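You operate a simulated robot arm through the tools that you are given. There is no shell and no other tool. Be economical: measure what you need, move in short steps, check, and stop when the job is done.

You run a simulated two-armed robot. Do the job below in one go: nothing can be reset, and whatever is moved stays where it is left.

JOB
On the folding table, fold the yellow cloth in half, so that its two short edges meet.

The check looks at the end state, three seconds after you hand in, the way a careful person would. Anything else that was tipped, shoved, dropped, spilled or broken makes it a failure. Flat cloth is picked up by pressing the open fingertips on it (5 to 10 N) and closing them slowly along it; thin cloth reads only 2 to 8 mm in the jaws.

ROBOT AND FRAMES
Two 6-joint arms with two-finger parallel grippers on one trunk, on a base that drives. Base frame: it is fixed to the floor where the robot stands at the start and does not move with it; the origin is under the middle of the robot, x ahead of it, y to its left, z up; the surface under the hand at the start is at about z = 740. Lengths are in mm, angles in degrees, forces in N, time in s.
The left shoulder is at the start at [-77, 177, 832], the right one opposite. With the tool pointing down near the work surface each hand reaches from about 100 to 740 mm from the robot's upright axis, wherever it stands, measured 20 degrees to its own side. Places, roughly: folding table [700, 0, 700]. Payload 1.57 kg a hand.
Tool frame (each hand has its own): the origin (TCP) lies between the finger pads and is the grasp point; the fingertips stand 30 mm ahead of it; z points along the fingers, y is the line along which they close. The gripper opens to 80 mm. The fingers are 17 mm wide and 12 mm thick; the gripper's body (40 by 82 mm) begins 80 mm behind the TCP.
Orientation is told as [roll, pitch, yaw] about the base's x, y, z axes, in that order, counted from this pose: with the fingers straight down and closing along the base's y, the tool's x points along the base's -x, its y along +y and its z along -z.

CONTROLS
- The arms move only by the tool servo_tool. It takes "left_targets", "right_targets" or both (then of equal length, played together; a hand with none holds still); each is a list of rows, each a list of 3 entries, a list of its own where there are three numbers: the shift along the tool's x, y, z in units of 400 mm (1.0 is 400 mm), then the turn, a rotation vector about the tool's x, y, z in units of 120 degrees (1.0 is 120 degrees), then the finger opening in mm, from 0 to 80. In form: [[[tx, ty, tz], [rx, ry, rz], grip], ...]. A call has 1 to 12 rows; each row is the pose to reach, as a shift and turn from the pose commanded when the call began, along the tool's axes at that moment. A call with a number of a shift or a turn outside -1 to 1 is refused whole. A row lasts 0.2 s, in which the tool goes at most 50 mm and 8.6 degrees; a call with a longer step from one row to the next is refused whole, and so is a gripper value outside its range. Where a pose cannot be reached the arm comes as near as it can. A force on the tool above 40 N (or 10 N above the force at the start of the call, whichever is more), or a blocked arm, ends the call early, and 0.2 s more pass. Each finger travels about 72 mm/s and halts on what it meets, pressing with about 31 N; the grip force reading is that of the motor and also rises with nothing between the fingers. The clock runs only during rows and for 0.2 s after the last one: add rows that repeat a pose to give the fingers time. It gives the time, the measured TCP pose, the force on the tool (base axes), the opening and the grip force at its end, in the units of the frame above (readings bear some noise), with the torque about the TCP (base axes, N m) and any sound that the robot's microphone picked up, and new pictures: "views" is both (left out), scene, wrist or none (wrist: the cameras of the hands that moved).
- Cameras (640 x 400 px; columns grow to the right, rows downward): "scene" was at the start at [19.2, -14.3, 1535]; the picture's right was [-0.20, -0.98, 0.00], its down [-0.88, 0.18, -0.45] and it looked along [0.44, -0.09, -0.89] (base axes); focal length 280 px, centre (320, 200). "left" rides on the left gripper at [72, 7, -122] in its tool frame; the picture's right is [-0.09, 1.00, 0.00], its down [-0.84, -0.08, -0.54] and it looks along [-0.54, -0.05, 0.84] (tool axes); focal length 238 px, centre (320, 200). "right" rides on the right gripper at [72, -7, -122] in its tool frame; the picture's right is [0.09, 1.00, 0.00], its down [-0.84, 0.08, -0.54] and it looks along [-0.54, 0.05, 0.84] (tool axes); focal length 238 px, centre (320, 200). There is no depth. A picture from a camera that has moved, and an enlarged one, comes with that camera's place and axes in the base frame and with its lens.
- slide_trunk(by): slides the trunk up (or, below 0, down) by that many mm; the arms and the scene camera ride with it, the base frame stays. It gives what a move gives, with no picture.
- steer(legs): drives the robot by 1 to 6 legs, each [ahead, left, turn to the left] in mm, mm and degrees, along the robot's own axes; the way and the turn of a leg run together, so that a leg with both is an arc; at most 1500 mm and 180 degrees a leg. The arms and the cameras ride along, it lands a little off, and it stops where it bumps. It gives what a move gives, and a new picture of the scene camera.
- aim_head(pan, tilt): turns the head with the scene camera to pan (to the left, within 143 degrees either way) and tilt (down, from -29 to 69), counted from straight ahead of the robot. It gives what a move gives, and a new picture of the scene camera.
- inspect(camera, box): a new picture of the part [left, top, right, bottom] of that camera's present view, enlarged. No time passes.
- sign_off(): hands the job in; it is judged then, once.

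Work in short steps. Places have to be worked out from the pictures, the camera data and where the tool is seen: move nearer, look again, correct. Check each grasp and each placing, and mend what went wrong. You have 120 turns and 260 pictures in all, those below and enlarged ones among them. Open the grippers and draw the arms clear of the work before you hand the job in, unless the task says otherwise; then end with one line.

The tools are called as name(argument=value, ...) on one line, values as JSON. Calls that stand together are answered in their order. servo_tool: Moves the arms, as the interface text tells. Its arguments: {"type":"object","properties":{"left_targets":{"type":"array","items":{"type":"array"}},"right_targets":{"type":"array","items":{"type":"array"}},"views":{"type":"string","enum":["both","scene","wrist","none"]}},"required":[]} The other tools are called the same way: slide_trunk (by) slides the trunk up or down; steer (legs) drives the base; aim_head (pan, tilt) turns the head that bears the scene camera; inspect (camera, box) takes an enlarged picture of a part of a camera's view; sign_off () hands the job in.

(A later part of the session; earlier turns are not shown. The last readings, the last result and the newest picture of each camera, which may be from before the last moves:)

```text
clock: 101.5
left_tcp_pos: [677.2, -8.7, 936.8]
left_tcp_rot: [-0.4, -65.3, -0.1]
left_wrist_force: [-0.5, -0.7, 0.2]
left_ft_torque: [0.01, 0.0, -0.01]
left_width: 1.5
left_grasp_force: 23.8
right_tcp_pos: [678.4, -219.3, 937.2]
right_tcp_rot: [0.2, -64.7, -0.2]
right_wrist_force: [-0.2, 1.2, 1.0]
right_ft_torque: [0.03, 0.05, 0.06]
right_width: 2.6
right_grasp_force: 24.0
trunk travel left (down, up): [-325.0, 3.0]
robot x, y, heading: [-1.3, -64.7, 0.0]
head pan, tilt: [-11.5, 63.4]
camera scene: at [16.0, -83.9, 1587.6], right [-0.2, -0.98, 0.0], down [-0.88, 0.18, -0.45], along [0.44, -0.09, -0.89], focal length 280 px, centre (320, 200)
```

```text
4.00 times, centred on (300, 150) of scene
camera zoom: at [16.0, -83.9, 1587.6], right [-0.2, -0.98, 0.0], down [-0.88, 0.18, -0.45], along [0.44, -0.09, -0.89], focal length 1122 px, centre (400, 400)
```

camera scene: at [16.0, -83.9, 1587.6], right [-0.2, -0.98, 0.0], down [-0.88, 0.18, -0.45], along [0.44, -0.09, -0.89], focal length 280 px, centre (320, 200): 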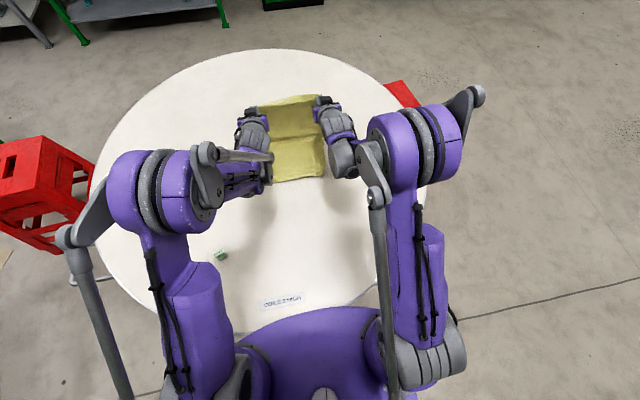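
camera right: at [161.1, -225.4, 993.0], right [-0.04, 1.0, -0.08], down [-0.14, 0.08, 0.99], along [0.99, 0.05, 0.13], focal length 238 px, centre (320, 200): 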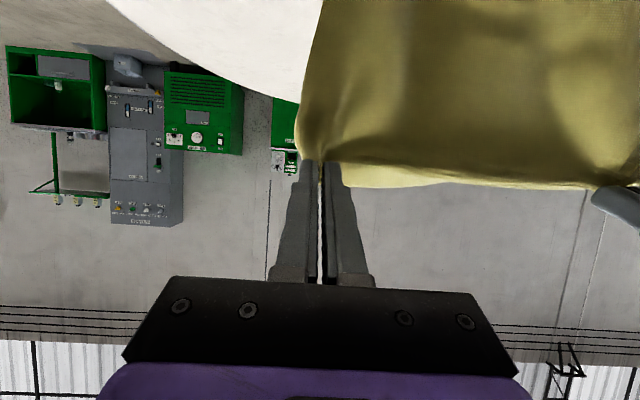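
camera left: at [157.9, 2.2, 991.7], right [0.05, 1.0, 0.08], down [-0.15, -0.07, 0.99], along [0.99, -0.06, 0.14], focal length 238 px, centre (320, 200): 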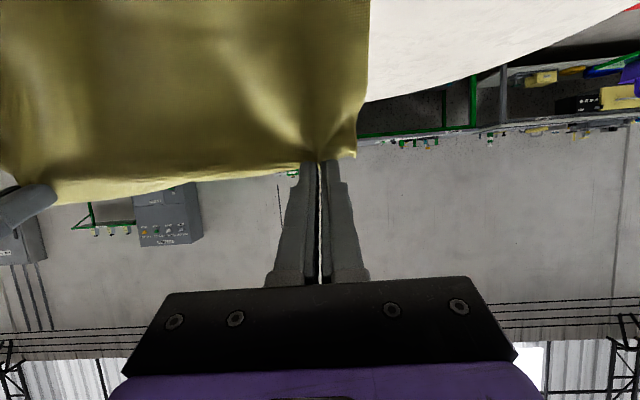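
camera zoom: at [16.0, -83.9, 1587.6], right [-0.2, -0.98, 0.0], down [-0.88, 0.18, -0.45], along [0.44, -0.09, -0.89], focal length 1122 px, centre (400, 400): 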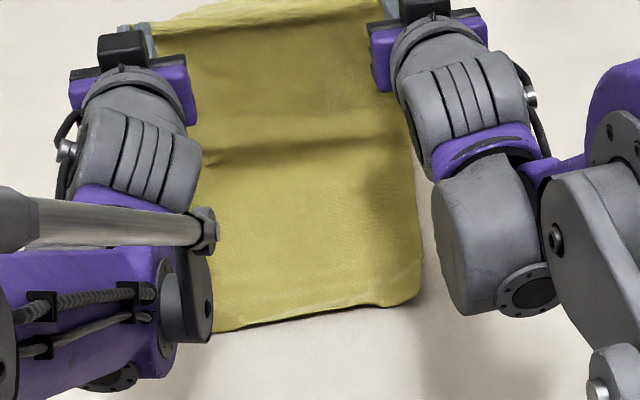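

The sheet is straight with the near edge at x≈536. I now bring the held edge back toward the robot in a slightly slack arc, ending ~70 mm above the table.

servo_tool(left_targets=[[[0.0565, 0, -0.015], [0, -0.01, 0], 0], [[0.117, 0, -0.0555], [0, -0.02, 0], 0], [[0.1775, 0, -0.0965], [0, -0.03, 0], 0], [[0.239, 0, -0.128], [0, -0.04, 0], 0], [[0.297, 0, -0.1565], [0, -0.055, 0], 0], [[0.345, 0, -0.178], [0, -0.07, 0], 0], [[0.385, 0, -0.1925], [0, -0.083, 0], 0], [[0.414, 0, -0.19], [0, -0.083, 0], 0]], right_targets=[[[0.0565, 0, -0.015], [0, -0.01, 0], 0], [[0.117, 0, -0.0555], [0, -0.02, 0], 0], [[0.1775, 0, -0.0965], [0, -0.03, 0], 0], [[0.239, 0, -0.128], [0, -0.04, 0], 0], [[0.297, 0, -0.1565], [0, -0.055, 0], 0], [[0.345, 0, -0.178], [0, -0.07, 0], 0], [[0.385, 0, -0.1925], [0, -0.083, 0], 0], [[0.414, 0, -0.19], [0, -0.083, 0], 0]])

inspect(camera="scene", box=[220, 80, 370, 190])

```text
clock: 103.3
left_tcp_pos: [600.9, -24.7, 875.4]
left_tcp_rot: [-0.6, -75.3, 0.1]
left_wrist_force: [0.5, -0.4, -0.3]
left_ft_torque: [0.02, -0.01, 0.04]
left_width: 1.4
left_grasp_force: 23.7
left hand out of reach, approached as far as the arm can: row 5, 6, 7, 8
right_tcp_pos: [605.7, -215.2, 884.4]
right_tcp_rot: [0.4, -74.6, -0.4]
right_wrist_force: [0.0, -0.2, -0.6]
right_ft_torque: [-0.01, -0.02, 0.02]
right_width: 2.4
right_grasp_force: 23.5
right hand out of reach, approached as far as the arm can: row 5, 6, 7, 8
trunk travel left (down, up): [-325.0, 3.0]
robot x, y, heading: [-2.7, -69.2, 0.2]
head pan, tilt: [-11.5, 63.4]
camera scene: at [16.3, -83.9, 1588.0], right [-0.2, -0.98, 0.0], down [-0.88, 0.18, -0.45], along [0.44, -0.09, -0.89], focal length 280 px, centre (320, 200)
camera right: at [469.0, -221.6, 847.4], right [-0.02, 1.0, -0.09], down [-0.3, 0.08, 0.95], along [0.95, 0.05, 0.3], focal length 238 px, centre (320, 200)
camera left: at [461.8, -16.6, 835.6], right [0.03, 1.0, 0.09], down [-0.31, -0.07, 0.95], along [0.95, -0.06, 0.31], focal length 238 px, centre (320, 200)
```

scene: 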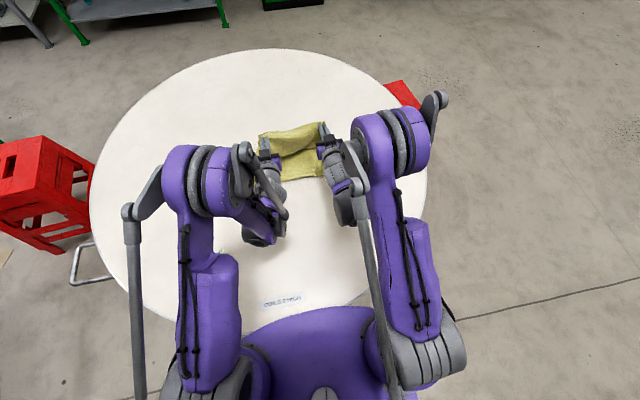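
right: 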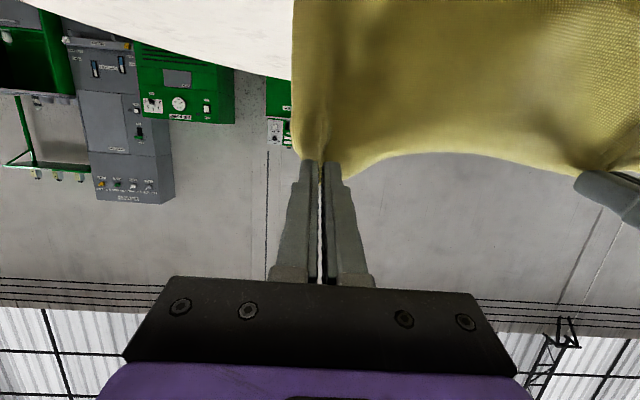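
left: 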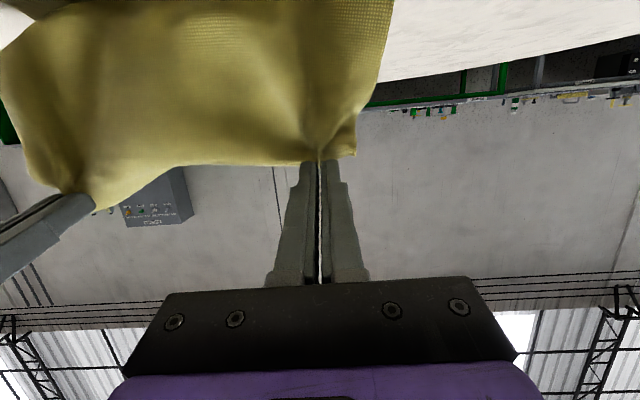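

```text
3.64 times, centred on (295, 135) of scene
camera zoom: at [16.3, -83.9, 1588.0], right [-0.2, -0.98, 0.0], down [-0.88, 0.18, -0.45], along [0.44, -0.09, -0.89], focal length 1020 px, centre (411, 436)
```

zoom: 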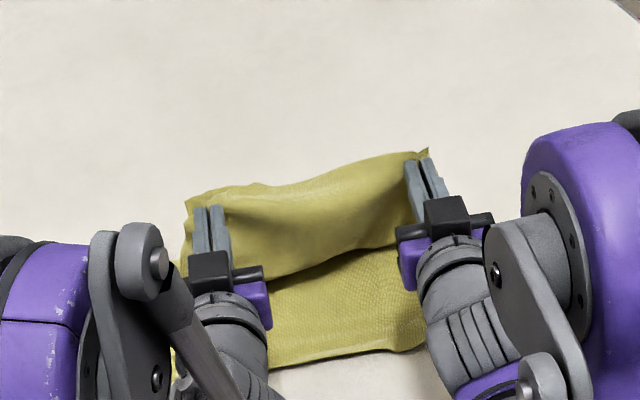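

Reach ran out low down because the trunk is raised. I respace the hands, then alternate small back-ups and trunk lowering to finish the arc.

servo_tool(left_targets=[[[-0.013, 0.039, 0.048], [0, 0, 0], 0]], right_targets=[[[-0.013, -0.01, 0.048], [0, 0, 0], 0]], views="none")

steer(legs=[[-30, 0, 0]])

slide_trunk(by=-30)

steer(legs=[[-30, 0, 0]])

slide_trunk(by=-25)

inspect(camera="scene", box=[220, 80, 370, 190])

inspect(camera="right", box=[0, 0, 640, 400])

```text
clock: 103.7
left_tcp_pos: [619.9, -9.5, 873.3]
left_tcp_rot: [-0.8, -75.3, 0.4]
left_wrist_force: [-0.2, -1.1, 0.7]
left_ft_torque: [0.01, 0.01, -0.04]
left_width: 1.6
left_grasp_force: 23.0
right_tcp_pos: [625.8, -219.5, 883.5]
right_tcp_rot: [0.3, -74.5, -0.3]
right_wrist_force: [-0.5, 1.5, 0.6]
right_ft_torque: [0.01, -0.01, 0.08]
right_width: 2.5
right_grasp_force: 23.6
trunk travel left (down, up): [-325.0, 3.0]
robot x, y, heading: [0.9, -70.3, -0.3]
head pan, tilt: [-11.5, 63.4]
```

```text
clock: 104.5
left_tcp_pos: [591.9, -9.4, 872.7]
left_tcp_rot: [-0.6, -75.3, 0.3]
left_wrist_force: [0.1, -0.7, 0.7]
left_ft_torque: [0.01, -0.04, -0.03]
left_width: 1.4
left_grasp_force: 23.2
right_tcp_pos: [598.5, -219.6, 885.7]
right_tcp_rot: [0.3, -74.6, -0.4]
right_wrist_force: [-0.2, 0.7, 0.7]
right_ft_torque: [0.0, 0.04, 0.07]
right_width: 2.8
right_grasp_force: 23.6
trunk travel left (down, up): [-325.0, 3.0]
robot x, y, heading: [-28.2, -68.8, -0.4]
head pan, tilt: [-11.5, 63.4]
camera scene: at [-10.2, -83.9, 1588.4], right [-0.2, -0.98, 0.0], down [-0.88, 0.18, -0.45], along [0.44, -0.09, -0.9], focal length 280 px, centre (320, 200)
```

scene: 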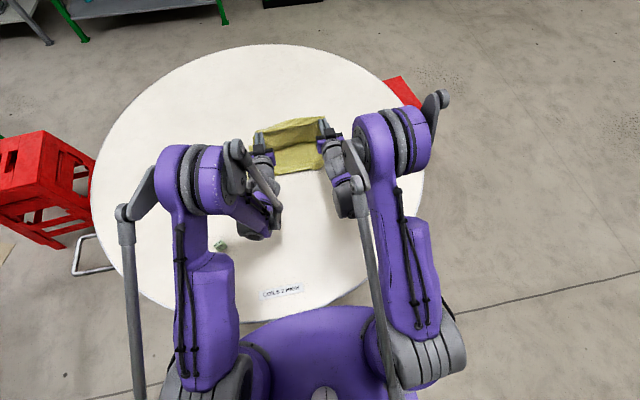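

```text
clock: 105.3
left_tcp_pos: [591.4, -8.5, 843.1]
left_tcp_rot: [-0.5, -75.2, 0.1]
left_wrist_force: [0.2, -1.9, -0.1]
left_ft_torque: [-0.02, 0.03, -0.02]
left_width: 1.6
left_grasp_force: 23.3
right_tcp_pos: [597.6, -218.6, 853.5]
right_tcp_rot: [0.3, -74.6, -0.4]
right_wrist_force: [0.7, 2.2, 0.6]
right_ft_torque: [0.05, 0.01, 0.06]
right_width: 2.3
right_grasp_force: 23.9
trunk travel left (down, up): [-295.0, 33.0]
robot x, y, heading: [-28.0, -71.2, 0.0]
head pan, tilt: [-11.5, 63.4]
```

```text
clock: 106.1
left_tcp_pos: [560.5, -10.0, 843.9]
left_tcp_rot: [-0.7, -75.2, 0.2]
left_wrist_force: [-1.0, -0.8, 0.0]
left_ft_torque: [-0.02, 0.03, -0.02]
left_width: 1.2
left_grasp_force: 23.8
right_tcp_pos: [567.0, -217.9, 855.8]
right_tcp_rot: [0.3, -74.7, -0.4]
right_wrist_force: [-0.1, 1.8, 0.7]
right_ft_torque: [0.01, -0.03, 0.06]
right_width: 2.3
right_grasp_force: 23.3
trunk travel left (down, up): [-295.0, 33.0]
robot x, y, heading: [-56.6, -70.9, 0.2]
head pan, tilt: [-11.5, 63.4]
camera scene: at [-40.3, -83.8, 1557.6], right [-0.2, -0.98, 0.0], down [-0.88, 0.18, -0.45], along [0.44, -0.09, -0.89], focal length 280 px, centre (320, 200)
```

scene: 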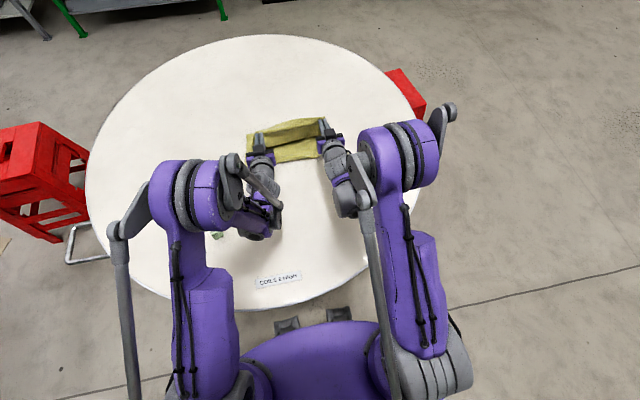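

```text
clock: 106.8
left_tcp_pos: [560.3, -9.8, 818.1]
left_tcp_rot: [-0.8, -75.3, 0.2]
left_wrist_force: [0.4, -1.4, 0.5]
left_ft_torque: [-0.02, 0.0, -0.05]
left_width: 1.8
left_grasp_force: 23.3
right_tcp_pos: [566.9, -218.5, 828.5]
right_tcp_rot: [0.3, -74.6, -0.4]
right_wrist_force: [-0.3, 1.9, 0.1]
right_ft_torque: [0.03, -0.01, 0.04]
right_width: 2.5
right_grasp_force: 23.5
trunk travel left (down, up): [-270.0, 58.0]
robot x, y, heading: [-58.9, -66.2, -0.1]
head pan, tilt: [-11.5, 63.4]
```

```text
3.64 times, centred on (295, 135) of scene
camera zoom: at [-38.3, -83.8, 1529.5], right [-0.2, -0.98, 0.0], down [-0.88, 0.18, -0.45], along [0.44, -0.09, -0.89], focal length 1020 px, centre (411, 436)
```

zoom: 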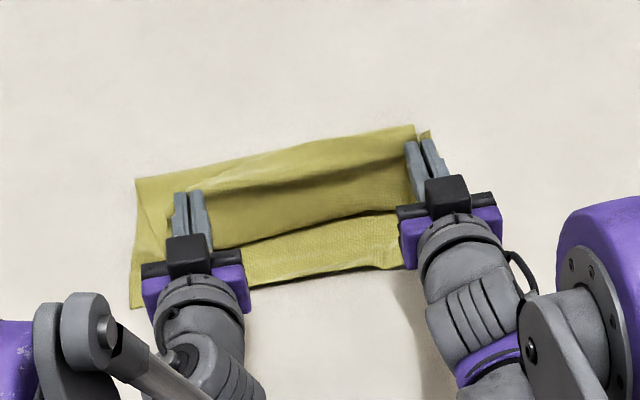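

```text
1.00 times, centred on (320, 200) of right (not enlarged: the box is as wide or as high as the picture)
camera zoom: at [431.0, -225.9, 792.5], right [-0.02, 1.0, -0.09], down [-0.3, 0.08, 0.95], along [0.95, 0.05, 0.3], focal length 238 px, centre (320, 200)
```

zoom: 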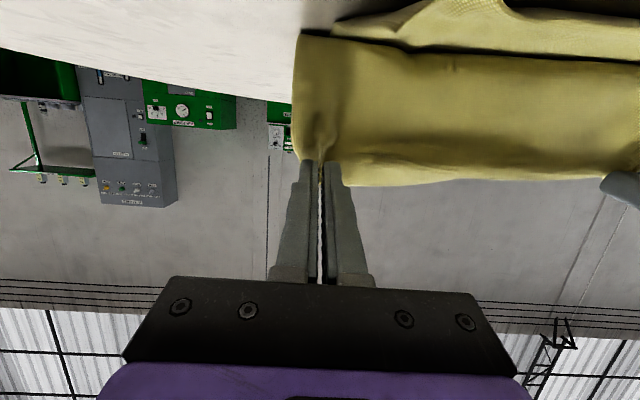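

Now I see the lower half lies ~37 mm further left than the held edge, and the crease has rolled in too far. I unroll again, shift the hands 37 mm left, then repeat the lay with a lower arc.

servo_tool(left_targets=[[[-0.082, 0.02, 0.0065], [0, 0, 0], 0], [[-0.1585, 0.04, 0.051], [0, 0, 0], 0], [[-0.219, 0.06, 0.112], [0, 0, 0], 0], [[-0.261, 0.08, 0.1915], [0, 0, 0], 0], [[-0.265, 0.0925, 0.255], [0, 0, 0], 0], [[-0.265, 0.0925, 0.255], [0, 0, 0], 0]], right_targets=[[[-0.067, 0.02, 0.001], [0, 0, 0], 0], [[-0.1295, 0.04, 0.0405], [0, 0, 0], 0], [[-0.19, 0.06, 0.1015], [0, 0, 0], 0], [[-0.232, 0.08, 0.181], [0, 0, 0], 0], [[-0.236, 0.0925, 0.2445], [0, 0, 0], 0], [[-0.236, 0.0925, 0.2445], [0, 0, 0], 0]], views="none")

inspect(camera="scene", box=[220, 70, 370, 190])

```text
clock: 108.2
left_tcp_pos: [687.4, 27.2, 895.5]
left_tcp_rot: [-0.6, -75.4, 0.1]
left_wrist_force: [0.5, -0.7, 0.6]
left_ft_torque: [-0.02, 0.02, 0.0]
left_width: 1.5
left_grasp_force: 23.4
right_tcp_pos: [685.7, -182.8, 896.0]
right_tcp_rot: [0.3, -74.7, -0.4]
right_wrist_force: [0.6, 0.5, 0.1]
right_ft_torque: [-0.01, 0.03, 0.07]
right_width: 2.5
right_grasp_force: 23.4
trunk travel left (down, up): [-270.0, 58.0]
robot x, y, heading: [-56.4, -71.5, -0.2]
head pan, tilt: [-11.5, 63.4]
```

```text
3.33 times, centred on (295, 130) of scene
camera zoom: at [-40.6, -83.9, 1529.5], right [-0.2, -0.98, 0.0], down [-0.88, 0.18, -0.45], along [0.44, -0.09, -0.89], focal length 935 px, centre (403, 433)
```

zoom: 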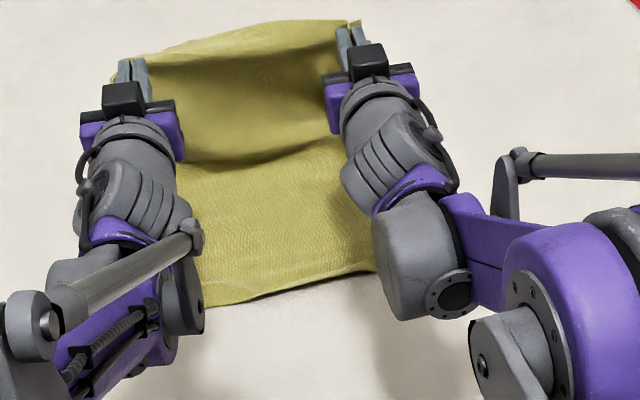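

The near edge is slightly turned (left end x≈526, right end ≈557), so I centre each hand's arc accordingly and fold back with a low, slack arc.

servo_tool(left_targets=[[[0.031, 0, -0.018], [0, 0, 0], 0], [[0.0755, 0, -0.06], [0, 0, 0], 0], [[0.128, 0, -0.129], [0, 0, 0], 0], [[0.1965, 0, -0.183], [0, 0, 0], 0], [[0.2545, 0, -0.2245], [0, 0, 0], 0], [[0.28, 0, -0.264], [0, 0, 0], 0], [[0.297, 0, -0.306], [0, 0, 0], 0]], right_targets=[[[0.021, 0, 0.0185], [0, 0, 0], 0], [[0.06, 0, -0.002], [0, 0, 0], 0], [[0.112, 0, -0.071], [0, 0, 0], 0], [[0.181, 0, -0.125], [0, 0, 0], 0], [[0.239, 0, -0.1665], [0, 0, 0], 0], [[0.265, 0, -0.206], [0, 0, 0], 0], [[0.2815, 0, -0.248], [0, 0, 0], 0]], views="none")

inspect(camera="scene", box=[220, 70, 370, 190])

```text
clock: 109.8
left_tcp_pos: [537.5, 28.2, 811.5]
left_tcp_rot: [-0.7, -75.3, 0.1]
left_wrist_force: [0.3, -2.2, -0.2]
left_ft_torque: [-0.02, 0.01, -0.07]
left_width: 1.5
left_grasp_force: 23.0
right_tcp_pos: [560.1, -183.0, 812.7]
right_tcp_rot: [0.4, -74.7, -0.4]
right_wrist_force: [-0.2, 1.2, 0.3]
right_ft_torque: [0.02, -0.02, 0.06]
right_width: 2.4
right_grasp_force: 23.8
trunk travel left (down, up): [-270.0, 58.0]
robot x, y, heading: [-60.0, -70.1, -0.1]
head pan, tilt: [-11.5, 63.4]
```

```text
3.33 times, centred on (295, 130) of scene
camera zoom: at [-40.4, -83.8, 1529.5], right [-0.2, -0.98, 0.0], down [-0.88, 0.18, -0.45], along [0.44, -0.09, -0.89], focal length 935 px, centre (403, 433)
```

zoom: 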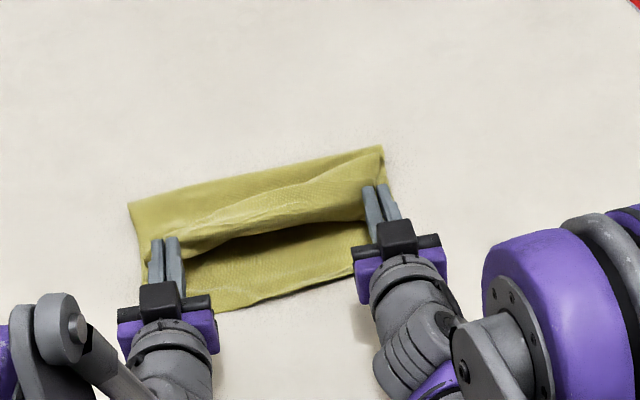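

The crease is still ~10–25 mm too near, mostly on the right. I unroll again, this time taking the right hand further out.

servo_tool(left_targets=[[[-0.079, 0, 0.005], [0, 0, 0], 0], [[-0.1555, 0, 0.049], [0, 0, 0], 0], [[-0.213, 0, 0.119], [0, 0, 0], 0], [[-0.256, 0, 0.203], [0, 0, 0], 0], [[-0.281, 0, 0.274], [0, 0, 0], 0], [[-0.286, 0, 0.3245], [0, 0, 0], 0], [[-0.286, 0, 0.3245], [0, 0, 0], 0]], right_targets=[[[-0.079, 0, 0.005], [0, 0, 0], 0], [[-0.157, 0, 0.054], [0, 0, 0], 0], [[-0.216, 0, 0.131], [0, 0, 0], 0], [[-0.261, 0, 0.22], [0, 0, 0], 0], [[-0.287, 0, 0.298], [0, 0, 0], 0], [[-0.291, 0, 0.352], [0, 0, 0], 0], [[-0.291, 0, 0.352], [0, 0, 0], 0]], views="none")

inspect(camera="scene", box=[220, 70, 370, 190])

```text
clock: 111.4
left_tcp_pos: [690.8, 27.3, 889.7]
left_tcp_rot: [-0.6, -75.3, 0.1]
left_wrist_force: [0.2, -1.5, -0.3]
left_ft_torque: [0.0, 0.02, 0.0]
left_width: 1.6
left_grasp_force: 23.5
right_tcp_pos: [726.2, -182.6, 887.3]
right_tcp_rot: [0.2, -74.6, -0.4]
right_wrist_force: [-1.1, 2.1, 0.0]
right_ft_torque: [-0.01, 0.0, 0.06]
right_width: 2.2
right_grasp_force: 24.0
trunk travel left (down, up): [-270.0, 58.0]
robot x, y, heading: [-57.7, -68.0, 0.0]
head pan, tilt: [-11.5, 63.4]
```

```text
3.33 times, centred on (295, 130) of scene
camera zoom: at [-40.4, -83.8, 1529.5], right [-0.2, -0.98, 0.0], down [-0.88, 0.18, -0.45], along [0.44, -0.09, -0.89], focal length 935 px, centre (403, 433)
```

zoom: 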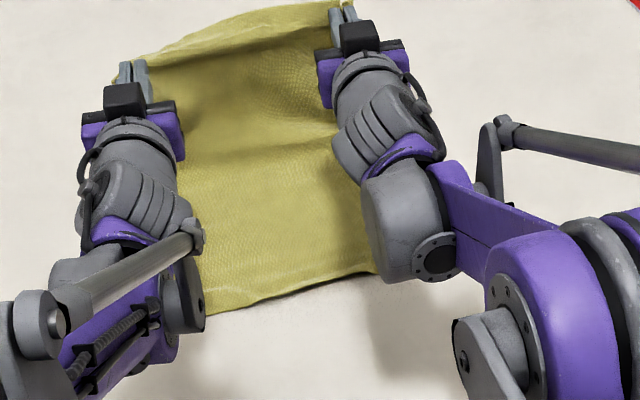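

Reach is fine. I fold back with the arc centres moved out ~20 mm to compensate for the crease roll-in.

servo_tool(left_targets=[[[0.0565, 0, -0.047], [0, 0, 0], 0], [[0.109, 0, -0.116], [0, 0, 0], 0], [[0.173, 0, -0.171], [0, 0, 0], 0], [[0.227, 0, -0.219], [0, 0, 0], 0], [[0.2605, 0, -0.267], [0, 0, 0], 0], [[0.281, 0, -0.313], [0, 0, 0], 0]], right_targets=[[[0.053, 0, -0.053], [0, 0, 0], 0], [[0.105, 0, -0.122], [0, 0, 0], 0], [[0.169, 0, -0.177], [0, 0, 0], 0], [[0.2235, 0, -0.225], [0, 0, 0], 0], [[0.257, 0, -0.273], [0, 0, 0], 0], [[0.277, 0, -0.319], [0, 0, 0], 0]], views="none")

inspect(camera="scene", box=[220, 70, 370, 190])

inspect(camera="left", box=[0, 0, 640, 400])

```text
clock: 112.8
left_tcp_pos: [540.9, 27.0, 813.8]
left_tcp_rot: [-0.7, -75.3, 0.0]
left_wrist_force: [0.4, -2.5, -0.8]
left_ft_torque: [-0.02, -0.01, -0.06]
left_width: 1.5
left_grasp_force: 23.9
right_tcp_pos: [574.7, -182.6, 813.6]
right_tcp_rot: [0.5, -74.7, -0.4]
right_wrist_force: [-0.3, 2.1, -0.4]
right_ft_torque: [-0.01, -0.01, 0.11]
right_width: 2.7
right_grasp_force: 23.8
trunk travel left (down, up): [-270.0, 58.0]
robot x, y, heading: [-59.1, -67.9, -0.0]
head pan, tilt: [-11.5, 63.4]
```

```text
3.33 times, centred on (295, 130) of scene
camera zoom: at [-40.4, -83.8, 1529.5], right [-0.2, -0.98, 0.0], down [-0.88, 0.18, -0.45], along [0.44, -0.09, -0.89], focal length 935 px, centre (403, 433)
```

zoom: 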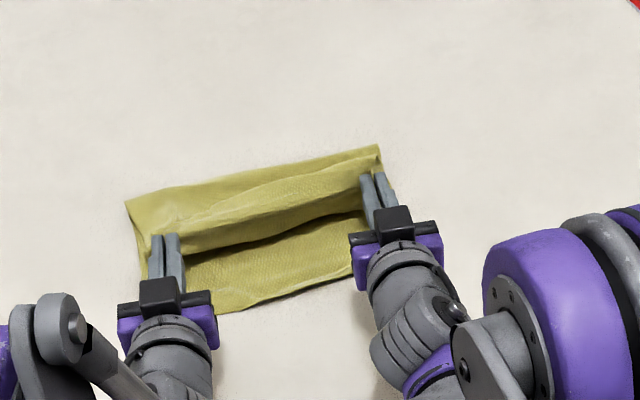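

```text
1.00 times, centred on (320, 200) of left (not enlarged: the box is as wide or as high as the picture)
camera zoom: at [404.4, 35.1, 773.5], right [0.03, 1.0, 0.09], down [-0.31, -0.07, 0.95], along [0.95, -0.06, 0.31], focal length 238 px, centre (320, 200)
```

zoom: 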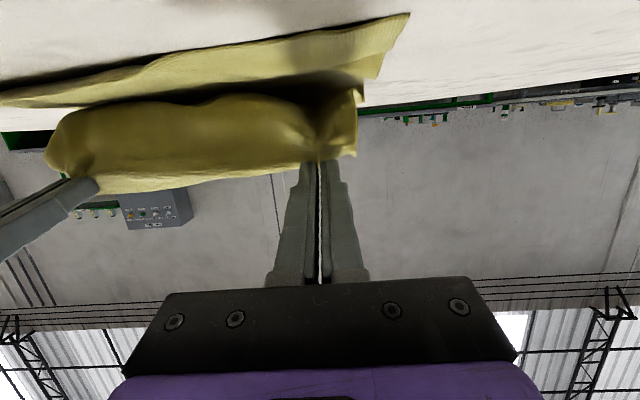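

The crease on the right is still ~20 mm in: it sets where the sheet lifts off, so I unroll to a lower height further out before coming back low.

servo_tool(left_targets=[[[-0.085, 0, 0.008], [0, 0, 0], 0], [[-0.1635, 0, 0.06], [0, 0, 0], 0], [[-0.217, 0, 0.144], [0, 0, 0], 0], [[-0.2335, 0, 0.243], [0, 0, 0], 0], [[-0.211, 0, 0.332], [0, 0, 0], 0], [[-0.164, 0, 0.37], [0, 0, 0], 0], [[-0.1885, 0, 0.317], [0, 0, 0], 0], [[-0.175, 0, 0.238], [0, 0, 0], 0], [[-0.1325, 0, 0.166], [0, 0, 0], 0], [[-0.079, 0, 0.1005], [0, 0, 0], 0], [[-0.03, 0, 0.044], [0, 0, 0], 0], [[0, 0, 0], [0, 0, 0], 0]], right_targets=[[[-0.085, 0, 0.008], [0, 0, 0], 0], [[-0.1635, 0, 0.06], [0, 0, 0], 0], [[-0.217, 0, 0.144], [0, 0, 0], 0], [[-0.2335, 0, 0.243], [0, 0, 0], 0], [[-0.211, 0, 0.332], [0, 0, 0], 0], [[-0.164, 0, 0.38], [0, 0, 0], 0], [[-0.1885, 0, 0.317], [0, 0, 0], 0], [[-0.175, 0, 0.238], [0, 0, 0], 0], [[-0.1325, 0, 0.166], [0, 0, 0], 0], [[-0.079, 0, 0.1005], [0, 0, 0], 0], [[-0.03, 0, 0.044], [0, 0, 0], 0], [[0, 0, 0], [0, 0, 0], 0]], views="none")

inspect(camera="scene", box=[220, 70, 370, 190])

inspect(camera="left", box=[0, 0, 640, 400])

inspect(camera="right", box=[0, 0, 640, 400])

```text
clock: 115.4
left_tcp_pos: [541.7, 28.1, 811.9]
left_tcp_rot: [-0.7, -75.3, 0.0]
left_wrist_force: [0.4, -1.2, -0.1]
left_ft_torque: [-0.05, 0.03, -0.04]
left_width: 1.5
left_grasp_force: 23.2
right_tcp_pos: [574.4, -182.3, 814.5]
right_tcp_rot: [0.4, -74.7, -0.4]
right_wrist_force: [-1.0, 1.0, -0.3]
right_ft_torque: [-0.01, 0.0, 0.04]
right_width: 2.5
right_grasp_force: 23.5
trunk travel left (down, up): [-270.0, 58.0]
robot x, y, heading: [-60.8, -66.8, 0.1]
head pan, tilt: [-11.5, 63.4]
```

```text
3.33 times, centred on (295, 130) of scene
camera zoom: at [-40.3, -83.8, 1529.5], right [-0.2, -0.98, 0.0], down [-0.88, 0.18, -0.45], along [0.44, -0.09, -0.89], focal length 935 px, centre (403, 433)
```

zoom: 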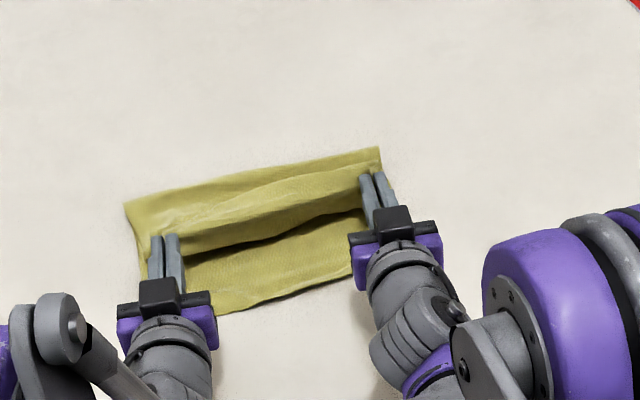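

```text
1.00 times, centred on (320, 200) of left (not enlarged: the box is as wide or as high as the picture)
camera zoom: at [404.4, 35.6, 773.0], right [0.03, 1.0, 0.09], down [-0.31, -0.07, 0.95], along [0.95, -0.06, 0.31], focal length 238 px, centre (320, 200)
```

zoom: 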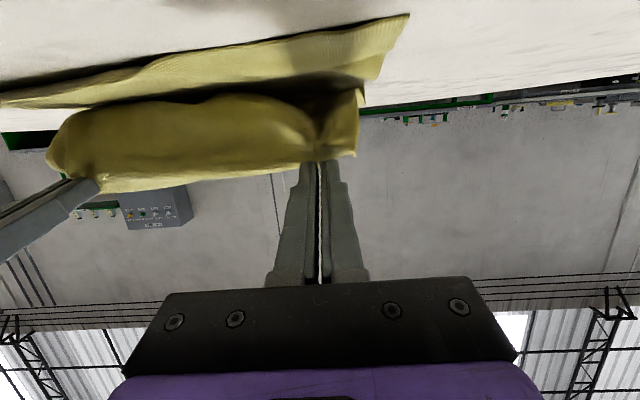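

```text
1.00 times, centred on (320, 200) of right (not enlarged: the box is as wide or as high as the picture)
camera zoom: at [438.0, -188.6, 777.6], right [-0.02, 1.0, -0.09], down [-0.3, 0.08, 0.95], along [0.95, 0.05, 0.3], focal length 238 px, centre (320, 200)
```

zoom: 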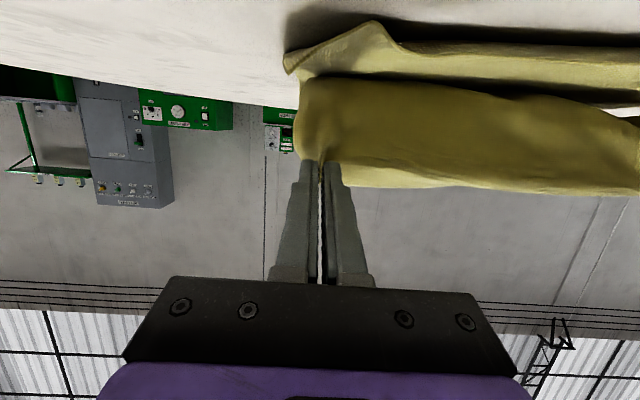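

The geometry repeats; the near edge itself seems tucked under (dark, thick edge; triangular tuck at the right corner), which explains the short lower half. I lift the cloth completely once more and re-land its bottom edge while already moving, so it can't tuck.

servo_tool(left_targets=[[[-0.089, 0, -0.044], [0, 0, 0], 0], [[-0.178, 0, -0.088], [0, 0, 0], 0], [[-0.266, 0, -0.133], [0, 0, 0], 0], [[-0.355, 0, -0.177], [0, 0, 0], 0], [[-0.444, 0, -0.221], [0, 0, 0], 0], [[-0.533, 0, -0.265], [0, 0, 0], 0], [[-0.621, 0, -0.31], [0, 0, 0], 0], [[-0.71, 0, -0.354], [0, 0, 0], 0], [[-0.799, 0, -0.398], [0, 0, 0], 0], [[-0.799, 0, -0.398], [0, 0, 0], 0]], right_targets=[[[-0.086, 0, -0.053], [0, 0, 0], 0], [[-0.173, 0, -0.106], [0, 0, 0], 0], [[-0.259, 0, -0.159], [0, 0, 0], 0], [[-0.346, 0, -0.212], [0, 0, 0], 0], [[-0.432, 0, -0.266], [0, 0, 0], 0], [[-0.519, 0, -0.319], [0, 0, 0], 0], [[-0.605, 0, -0.372], [0, 0, 0], 0], [[-0.692, 0, -0.425], [0, 0, 0], 0], [[-0.778, 0, -0.478], [0, 0, 0], 0], [[-0.778, 0, -0.478], [0, 0, 0], 0]], views="none")

steer(legs=[[-200, 0, 0]])

inspect(camera="scene", box=[180, 50, 380, 190])

```text
clock: 117.6
left_tcp_pos: [471.1, 30.2, 1160.8]
left_tcp_rot: [-0.7, -75.3, 0.1]
left_wrist_force: [0.6, -2.2, -0.2]
left_ft_torque: [0.03, 0.03, -0.05]
left_width: 2.0
left_grasp_force: 23.5
right_tcp_pos: [474.1, -182.4, 1164.0]
right_tcp_rot: [0.4, -74.5, -0.4]
right_wrist_force: [1.4, 1.8, -0.6]
right_ft_torque: [0.01, 0.01, 0.04]
right_width: 2.3
right_grasp_force: 23.4
trunk travel left (down, up): [-270.0, 58.0]
robot x, y, heading: [-59.5, -68.1, -0.2]
head pan, tilt: [-11.5, 63.4]
```

```text
clock: 119.2
left_tcp_pos: [273.6, 32.1, 1160.1]
left_tcp_rot: [-0.7, -75.3, 0.2]
left_wrist_force: [-0.6, -1.5, 0.1]
left_ft_torque: [-0.02, -0.01, -0.03]
left_width: 1.7
left_grasp_force: 24.0
right_tcp_pos: [275.8, -180.8, 1167.5]
right_tcp_rot: [0.3, -74.7, -0.4]
right_wrist_force: [-0.8, 1.3, 0.4]
right_ft_torque: [0.0, 0.02, 0.04]
right_width: 2.1
right_grasp_force: 24.2
trunk travel left (down, up): [-270.0, 58.0]
robot x, y, heading: [-260.0, -69.4, 0.0]
head pan, tilt: [-11.5, 63.4]
camera scene: at [-236.9, -83.3, 1529.6], right [-0.2, -0.98, 0.0], down [-0.88, 0.18, -0.45], along [0.44, -0.09, -0.89], focal length 280 px, centre (320, 200)
```

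scene: 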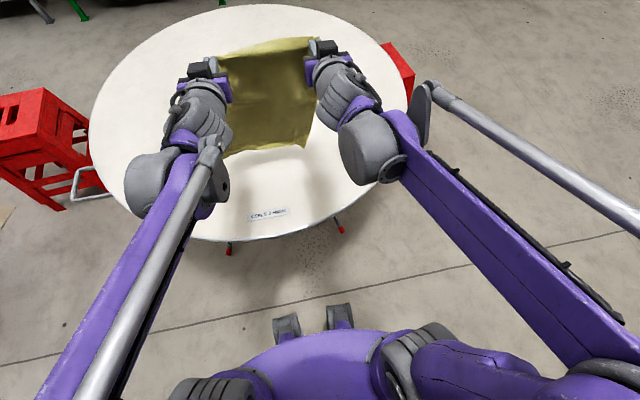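

```text
2.86 times, centred on (280, 120) of scene
camera zoom: at [-236.9, -83.3, 1529.6], right [-0.2, -0.98, 0.0], down [-0.88, 0.18, -0.45], along [0.44, -0.09, -0.89], focal length 801 px, centre (434, 429)
```

zoom: 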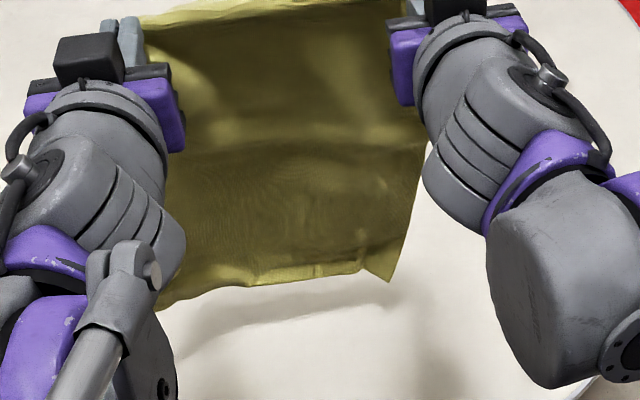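

It hangs cleanly. I lower the trunk so the bottom edge just touches, then drive forward so it trails.

slide_trunk(by=-40)

steer(legs=[[100, 0, 0]])

inspect(camera="scene", box=[180, 70, 380, 210])

```text
clock: 120.0
left_tcp_pos: [274.4, 32.2, 1120.9]
left_tcp_rot: [-0.6, -75.3, 0.0]
left_wrist_force: [0.3, -1.7, 0.0]
left_ft_torque: [-0.03, -0.02, 0.01]
left_width: 1.8
left_grasp_force: 23.5
right_tcp_pos: [276.6, -181.7, 1126.1]
right_tcp_rot: [0.4, -74.5, -0.5]
right_wrist_force: [0.0, 1.0, 0.2]
right_ft_torque: [0.0, 0.01, 0.06]
right_width: 2.3
right_grasp_force: 23.8
trunk travel left (down, up): [-230.0, 98.0]
robot x, y, heading: [-254.2, -67.4, 0.0]
head pan, tilt: [-11.5, 63.4]
```

```text
clock: 121.2
left_tcp_pos: [371.9, 30.0, 1121.5]
left_tcp_rot: [-0.7, -75.3, 0.2]
left_wrist_force: [-0.2, -2.3, -0.4]
left_ft_torque: [-0.02, 0.0, -0.02]
left_width: 1.6
left_grasp_force: 23.4
right_tcp_pos: [374.4, -180.9, 1125.5]
right_tcp_rot: [0.4, -74.6, -0.4]
right_wrist_force: [-0.3, 1.5, -0.3]
right_ft_torque: [0.01, 0.0, 0.09]
right_width: 2.2
right_grasp_force: 23.5
trunk travel left (down, up): [-230.0, 98.0]
robot x, y, heading: [-160.6, -72.4, -0.2]
head pan, tilt: [-11.5, 63.4]
camera scene: at [-136.5, -83.5, 1487.6], right [-0.2, -0.98, 0.0], down [-0.88, 0.18, -0.45], along [0.44, -0.09, -0.89], focal length 280 px, centre (320, 200)
```

scene: 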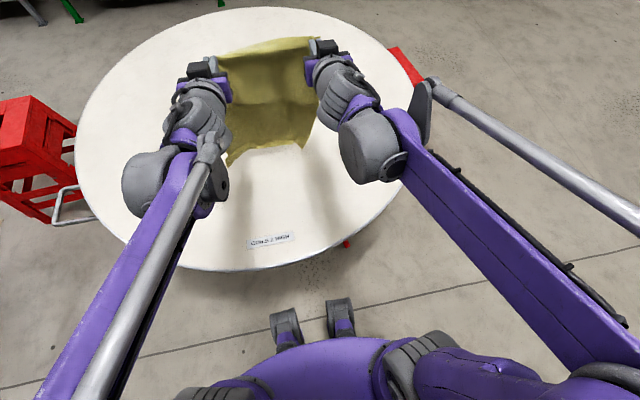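

```text
2.86 times, centred on (280, 140) of scene
camera zoom: at [-136.5, -83.5, 1487.6], right [-0.2, -0.98, 0.0], down [-0.88, 0.18, -0.45], along [0.44, -0.09, -0.89], focal length 801 px, centre (434, 371)
```

zoom: 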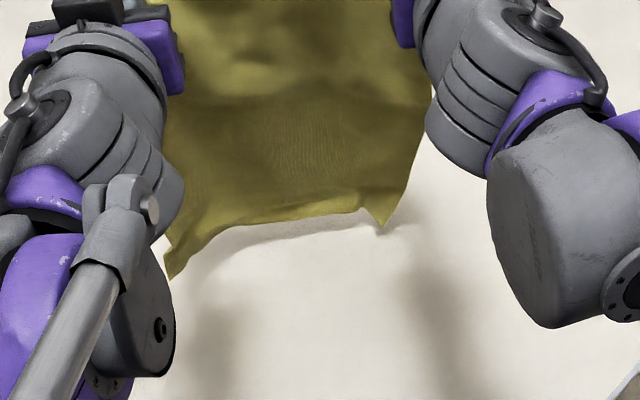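

The bottom hangs ~55 mm to the left of the hands: the left grip sits ~30 mm deeper in the cloth than the right. I correct by holding the right hand ~28 mm higher, moving 60 mm back, and letting it settle.

servo_tool(left_targets=[[[0.027, 0, -0.07], [0, 0, 0], 0], [[0.053, 0, -0.141], [0, 0, 0], 0], [[0.053, 0, -0.141], [0, 0, 0], 0], [[0.053, 0, -0.141], [0, 0, 0], 0], [[0.053, 0, -0.141], [0, 0, 0], 0], [[0.053, 0, -0.141], [0, 0, 0], 0]], right_targets=[[[-0.003, 0, -0.078], [0, 0, 0], 0], [[-0.005, 0, -0.1565], [0, 0, 0], 0], [[-0.005, 0, -0.1565], [0, 0, 0], 0], [[-0.005, 0, -0.1565], [0, 0, 0], 0], [[-0.005, 0, -0.1565], [0, 0, 0], 0], [[-0.005, 0, -0.1565], [0, 0, 0], 0]], views="none")

inspect(camera="scene", box=[180, 70, 380, 210])

```text
clock: 122.6
left_tcp_pos: [311.8, 30.9, 1115.6]
left_tcp_rot: [-0.7, -75.3, 0.2]
left_wrist_force: [0.2, -1.5, 0.9]
left_ft_torque: [-0.02, 0.02, 0.0]
left_width: 1.6
left_grasp_force: 24.3
right_tcp_pos: [314.9, -182.0, 1144.3]
right_tcp_rot: [0.4, -74.7, -0.4]
right_wrist_force: [-0.2, 2.0, -0.7]
right_ft_torque: [0.06, 0.03, 0.08]
right_width: 2.4
right_grasp_force: 24.1
trunk travel left (down, up): [-230.0, 98.0]
robot x, y, heading: [-158.1, -72.6, -0.2]
head pan, tilt: [-11.5, 63.4]
```

```text
2.86 times, centred on (280, 140) of scene
camera zoom: at [-137.0, -83.5, 1487.7], right [-0.2, -0.98, 0.0], down [-0.88, 0.18, -0.45], along [0.44, -0.09, -0.89], focal length 801 px, centre (434, 371)
```

zoom: 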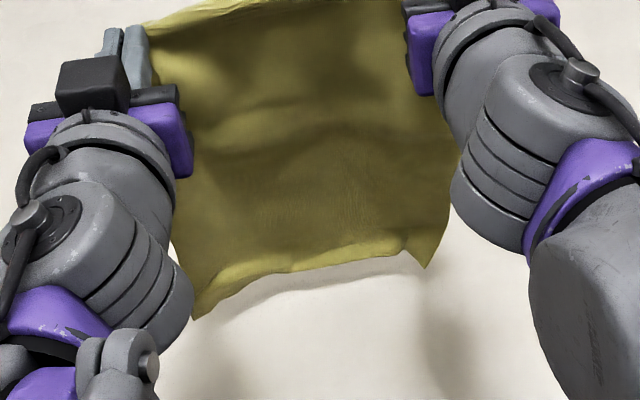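

Much better aligned (about 20 mm left). I raise the right slightly more and lay the lower half, moving forward from the start.

servo_tool(left_targets=[[[0.001, 0, 0.073], [0, 0, 0], 0], [[0.007, 0, 0.147], [0, 0, 0], 0], [[0.023, 0, 0.2235], [0, 0, 0], 0], [[0.0555, 0, 0.2945], [0, 0, 0], 0], [[0.0965, 0, 0.365], [0, 0, 0], 0], [[0.137, 0, 0.4355], [0, 0, 0], 0], [[0.178, 0, 0.506], [0, 0, 0], 0], [[0.218, 0, 0.576], [0, 0, 0], 0], [[0.2585, 0, 0.639], [0, 0, 0], 0], [[0.305, 0, 0.698], [0, 0, 0], 0], [[0.345, 0, 0.74], [0, 0, 0], 0]], right_targets=[[[-0.018, 0, 0.068], [0, 0, 0], 0], [[-0.012, 0, 0.142], [0, 0, 0], 0], [[0.004, 0, 0.2185], [0, 0, 0], 0], [[0.0365, 0, 0.2895], [0, 0, 0], 0], [[0.0775, 0, 0.36], [0, 0, 0], 0], [[0.118, 0, 0.4305], [0, 0, 0], 0], [[0.159, 0, 0.501], [0, 0, 0], 0], [[0.199, 0, 0.571], [0, 0, 0], 0], [[0.2395, 0, 0.634], [0, 0, 0], 0], [[0.286, 0, 0.693], [0, 0, 0], 0], [[0.326, 0, 0.735], [0, 0, 0], 0]], views="none")

inspect(camera="scene", box=[220, 70, 370, 190])

```text
clock: 125.0
left_tcp_pos: [564.4, 27.6, 904.8]
left_tcp_rot: [-0.7, -75.2, 0.2]
left_wrist_force: [0.8, -1.1, -0.2]
left_ft_torque: [-0.01, -0.04, -0.03]
left_width: 1.8
left_grasp_force: 23.0
right_tcp_pos: [563.6, -181.5, 939.5]
right_tcp_rot: [0.4, -74.6, -0.4]
right_wrist_force: [-0.1, 1.3, 0.2]
right_ft_torque: [-0.01, 0.0, 0.03]
right_width: 2.1
right_grasp_force: 24.0
trunk travel left (down, up): [-230.0, 98.0]
robot x, y, heading: [-157.2, -67.2, 0.1]
head pan, tilt: [-11.5, 63.4]
```

```text
3.33 times, centred on (295, 130) of scene
camera zoom: at [-135.9, -83.5, 1487.6], right [-0.2, -0.98, 0.0], down [-0.88, 0.18, -0.45], along [0.44, -0.09, -0.89], focal length 935 px, centre (403, 433)
```

zoom: 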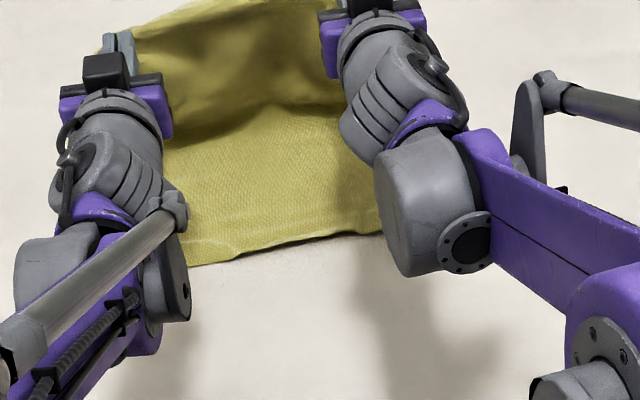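

The near edge is now straight at x≈460. I drive forward 95 mm to pull out the slack.

steer(legs=[[95, 0, 0]])

inspect(camera="scene", box=[220, 90, 370, 210])

```text
clock: 126.1
left_tcp_pos: [657.9, 28.2, 904.7]
left_tcp_rot: [-0.6, -75.4, 0.2]
left_wrist_force: [-0.1, -1.4, -0.2]
left_ft_torque: [-0.02, -0.01, -0.04]
left_width: 1.7
left_grasp_force: 23.7
right_tcp_pos: [658.2, -182.0, 939.5]
right_tcp_rot: [0.3, -74.6, -0.4]
right_wrist_force: [0.4, 1.8, -0.6]
right_ft_torque: [0.0, 0.01, 0.08]
right_width: 2.2
right_grasp_force: 24.1
trunk travel left (down, up): [-230.0, 98.0]
robot x, y, heading: [-61.0, -66.7, -0.2]
head pan, tilt: [-11.5, 63.4]
camera scene: at [-41.9, -83.8, 1487.6], right [-0.2, -0.98, 0.0], down [-0.88, 0.18, -0.45], along [0.44, -0.09, -0.89], focal length 280 px, centre (320, 200)
```

scene: 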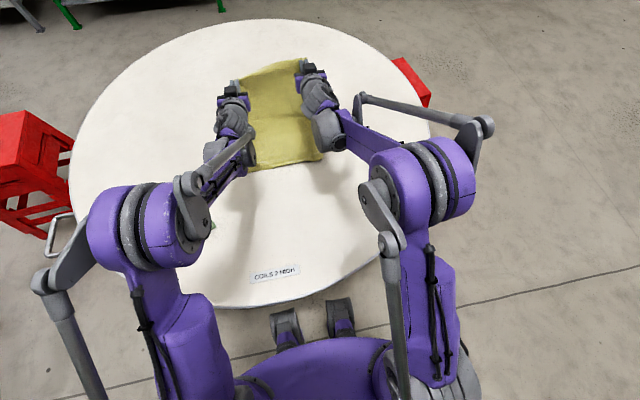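

```text
3.33 times, centred on (295, 150) of scene
camera zoom: at [-41.9, -83.8, 1487.6], right [-0.2, -0.98, 0.0], down [-0.88, 0.18, -0.45], along [0.44, -0.09, -0.89], focal length 935 px, centre (403, 367)
```

zoom: 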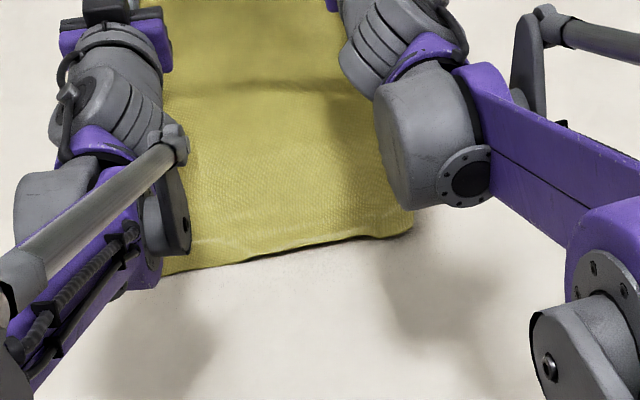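

The lower half is straight and square (near edge x≈470). I lower the hands outward first to set the liftoff line, then bring the edge back in a low arc, right hand reaching further since it holds nearer the edge.

servo_tool(left_targets=[[[0.0595, 0.005, 0.068], [0, 0, 0], 0], [[0.123, 0.01, 0.131], [0, 0, 0], 0], [[0.104, 0.015, 0.0745], [0, 0, 0], 0], [[0.108, 0.02, 0.011], [0, 0, 0], 0], [[0.139, 0.02, -0.0535], [0, 0, 0], 0], [[0.1875, 0.02, -0.11], [0, 0, 0], 0], [[0.24, 0.02, -0.161], [0, 0, 0], 0], [[0.285, 0.02, -0.2135], [0, 0, 0], 0]], right_targets=[[[0.0715, 0.005, 0.071], [0, 0, 0], 0], [[0.147, 0.01, 0.138], [0, 0, 0], 0], [[0.131, 0.015, 0.082], [0, 0, 0], 0], [[0.141, 0.02, 0.0145], [0, 0, 0], 0], [[0.1775, 0.02, -0.0535], [0, 0, 0], 0], [[0.24, 0.02, -0.122], [0, 0, 0], 0], [[0.31, 0.02, -0.191], [0, 0, 0], 0], [[0.368, 0.02, -0.261], [0, 0, 0], 0]], views="none")

inspect(camera="scene", box=[220, 70, 370, 190])

```text
clock: 127.9
left_tcp_pos: [545.9, 35.3, 817.4]
left_tcp_rot: [-0.6, -75.3, 0.2]
left_wrist_force: [-0.5, -0.4, 0.7]
left_ft_torque: [0.02, -0.03, -0.02]
left_width: 1.6
left_grasp_force: 23.5
right_tcp_pos: [518.1, -173.4, 826.9]
right_tcp_rot: [0.5, -74.7, -0.4]
right_wrist_force: [-0.5, 0.6, 0.1]
right_ft_torque: [0.0, 0.02, 0.07]
right_width: 2.5
right_grasp_force: 23.9
trunk travel left (down, up): [-230.0, 98.0]
robot x, y, heading: [-63.1, -68.8, -0.2]
head pan, tilt: [-11.5, 63.4]
```

```text
3.33 times, centred on (295, 130) of scene
camera zoom: at [-43.2, -83.7, 1487.7], right [-0.2, -0.98, 0.0], down [-0.88, 0.18, -0.45], along [0.44, -0.09, -0.89], focal length 935 px, centre (403, 433)
```

zoom: 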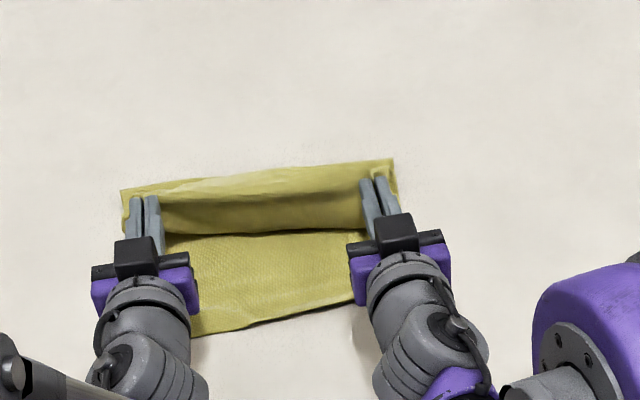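

Average fold length is right now, but the crease is skewed (left ~18 mm long, right ~15 mm short). I re-roll with the right hand going further out and the left hand coming in more.

servo_tool(left_targets=[[[-0.063, 0, 0.022], [0, 0, 0], 0], [[-0.119, 0, 0.0585], [0, 0, 0], 0], [[-0.158, 0, 0.105], [0, 0, 0], 0], [[-0.163, 0, 0.1245], [0, 0, 0], 0], [[-0.163, 0, 0.1245], [0, 0, 0], 0], [[-0.146, 0, 0.09], [0, 0, 0], 0], [[-0.109, 0, 0.0485], [0, 0, 0], 0], [[-0.0585, 0, 0.005], [0, 0, 0], 0], [[-0.009, 0, -0.0335], [0, 0, 0], 0], [[0.024, 0, -0.071], [0, 0, 0], 0]], right_targets=[[[-0.065, 0, 0.029], [0, 0, 0], 0], [[-0.1405, 0, 0.0995], [0, 0, 0], 0], [[-0.186, 0, 0.191], [0, 0, 0], 0], [[-0.1965, 0, 0.2785], [0, 0, 0], 0], [[-0.17, 0, 0.3245], [0, 0, 0], 0], [[-0.1775, 0, 0.276], [0, 0, 0], 0], [[-0.155, 0, 0.22], [0, 0, 0], 0], [[-0.105, 0, 0.161], [0, 0, 0], 0], [[-0.05, 0, 0.111], [0, 0, 0], 0], [[-0.0135, 0, 0.069], [0, 0, 0], 0]], views="none")

inspect(camera="scene", box=[220, 70, 370, 190])

```text
clock: 130.1
left_tcp_pos: [516.0, 37.0, 815.2]
left_tcp_rot: [-0.7, -75.3, 0.2]
left_wrist_force: [0.0, -0.7, -0.3]
left_ft_torque: [0.0, 0.01, -0.01]
left_width: 1.9
left_grasp_force: 24.1
right_tcp_pos: [545.4, -174.0, 824.2]
right_tcp_rot: [0.3, -74.7, -0.4]
right_wrist_force: [-0.5, 1.2, 1.0]
right_ft_torque: [-0.01, 0.02, 0.06]
right_width: 2.0
right_grasp_force: 24.2
trunk travel left (down, up): [-230.0, 98.0]
robot x, y, heading: [-65.1, -67.9, 0.0]
head pan, tilt: [-11.5, 63.4]
```

```text
3.33 times, centred on (295, 130) of scene
camera zoom: at [-43.1, -83.8, 1487.7], right [-0.2, -0.98, 0.0], down [-0.88, 0.18, -0.45], along [0.44, -0.09, -0.89], focal length 935 px, centre (403, 433)
```

zoom: 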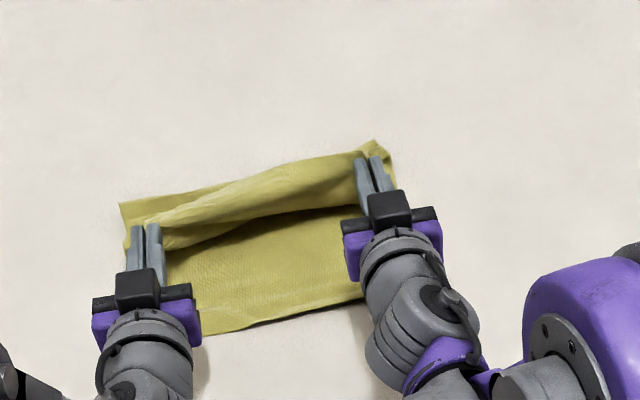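

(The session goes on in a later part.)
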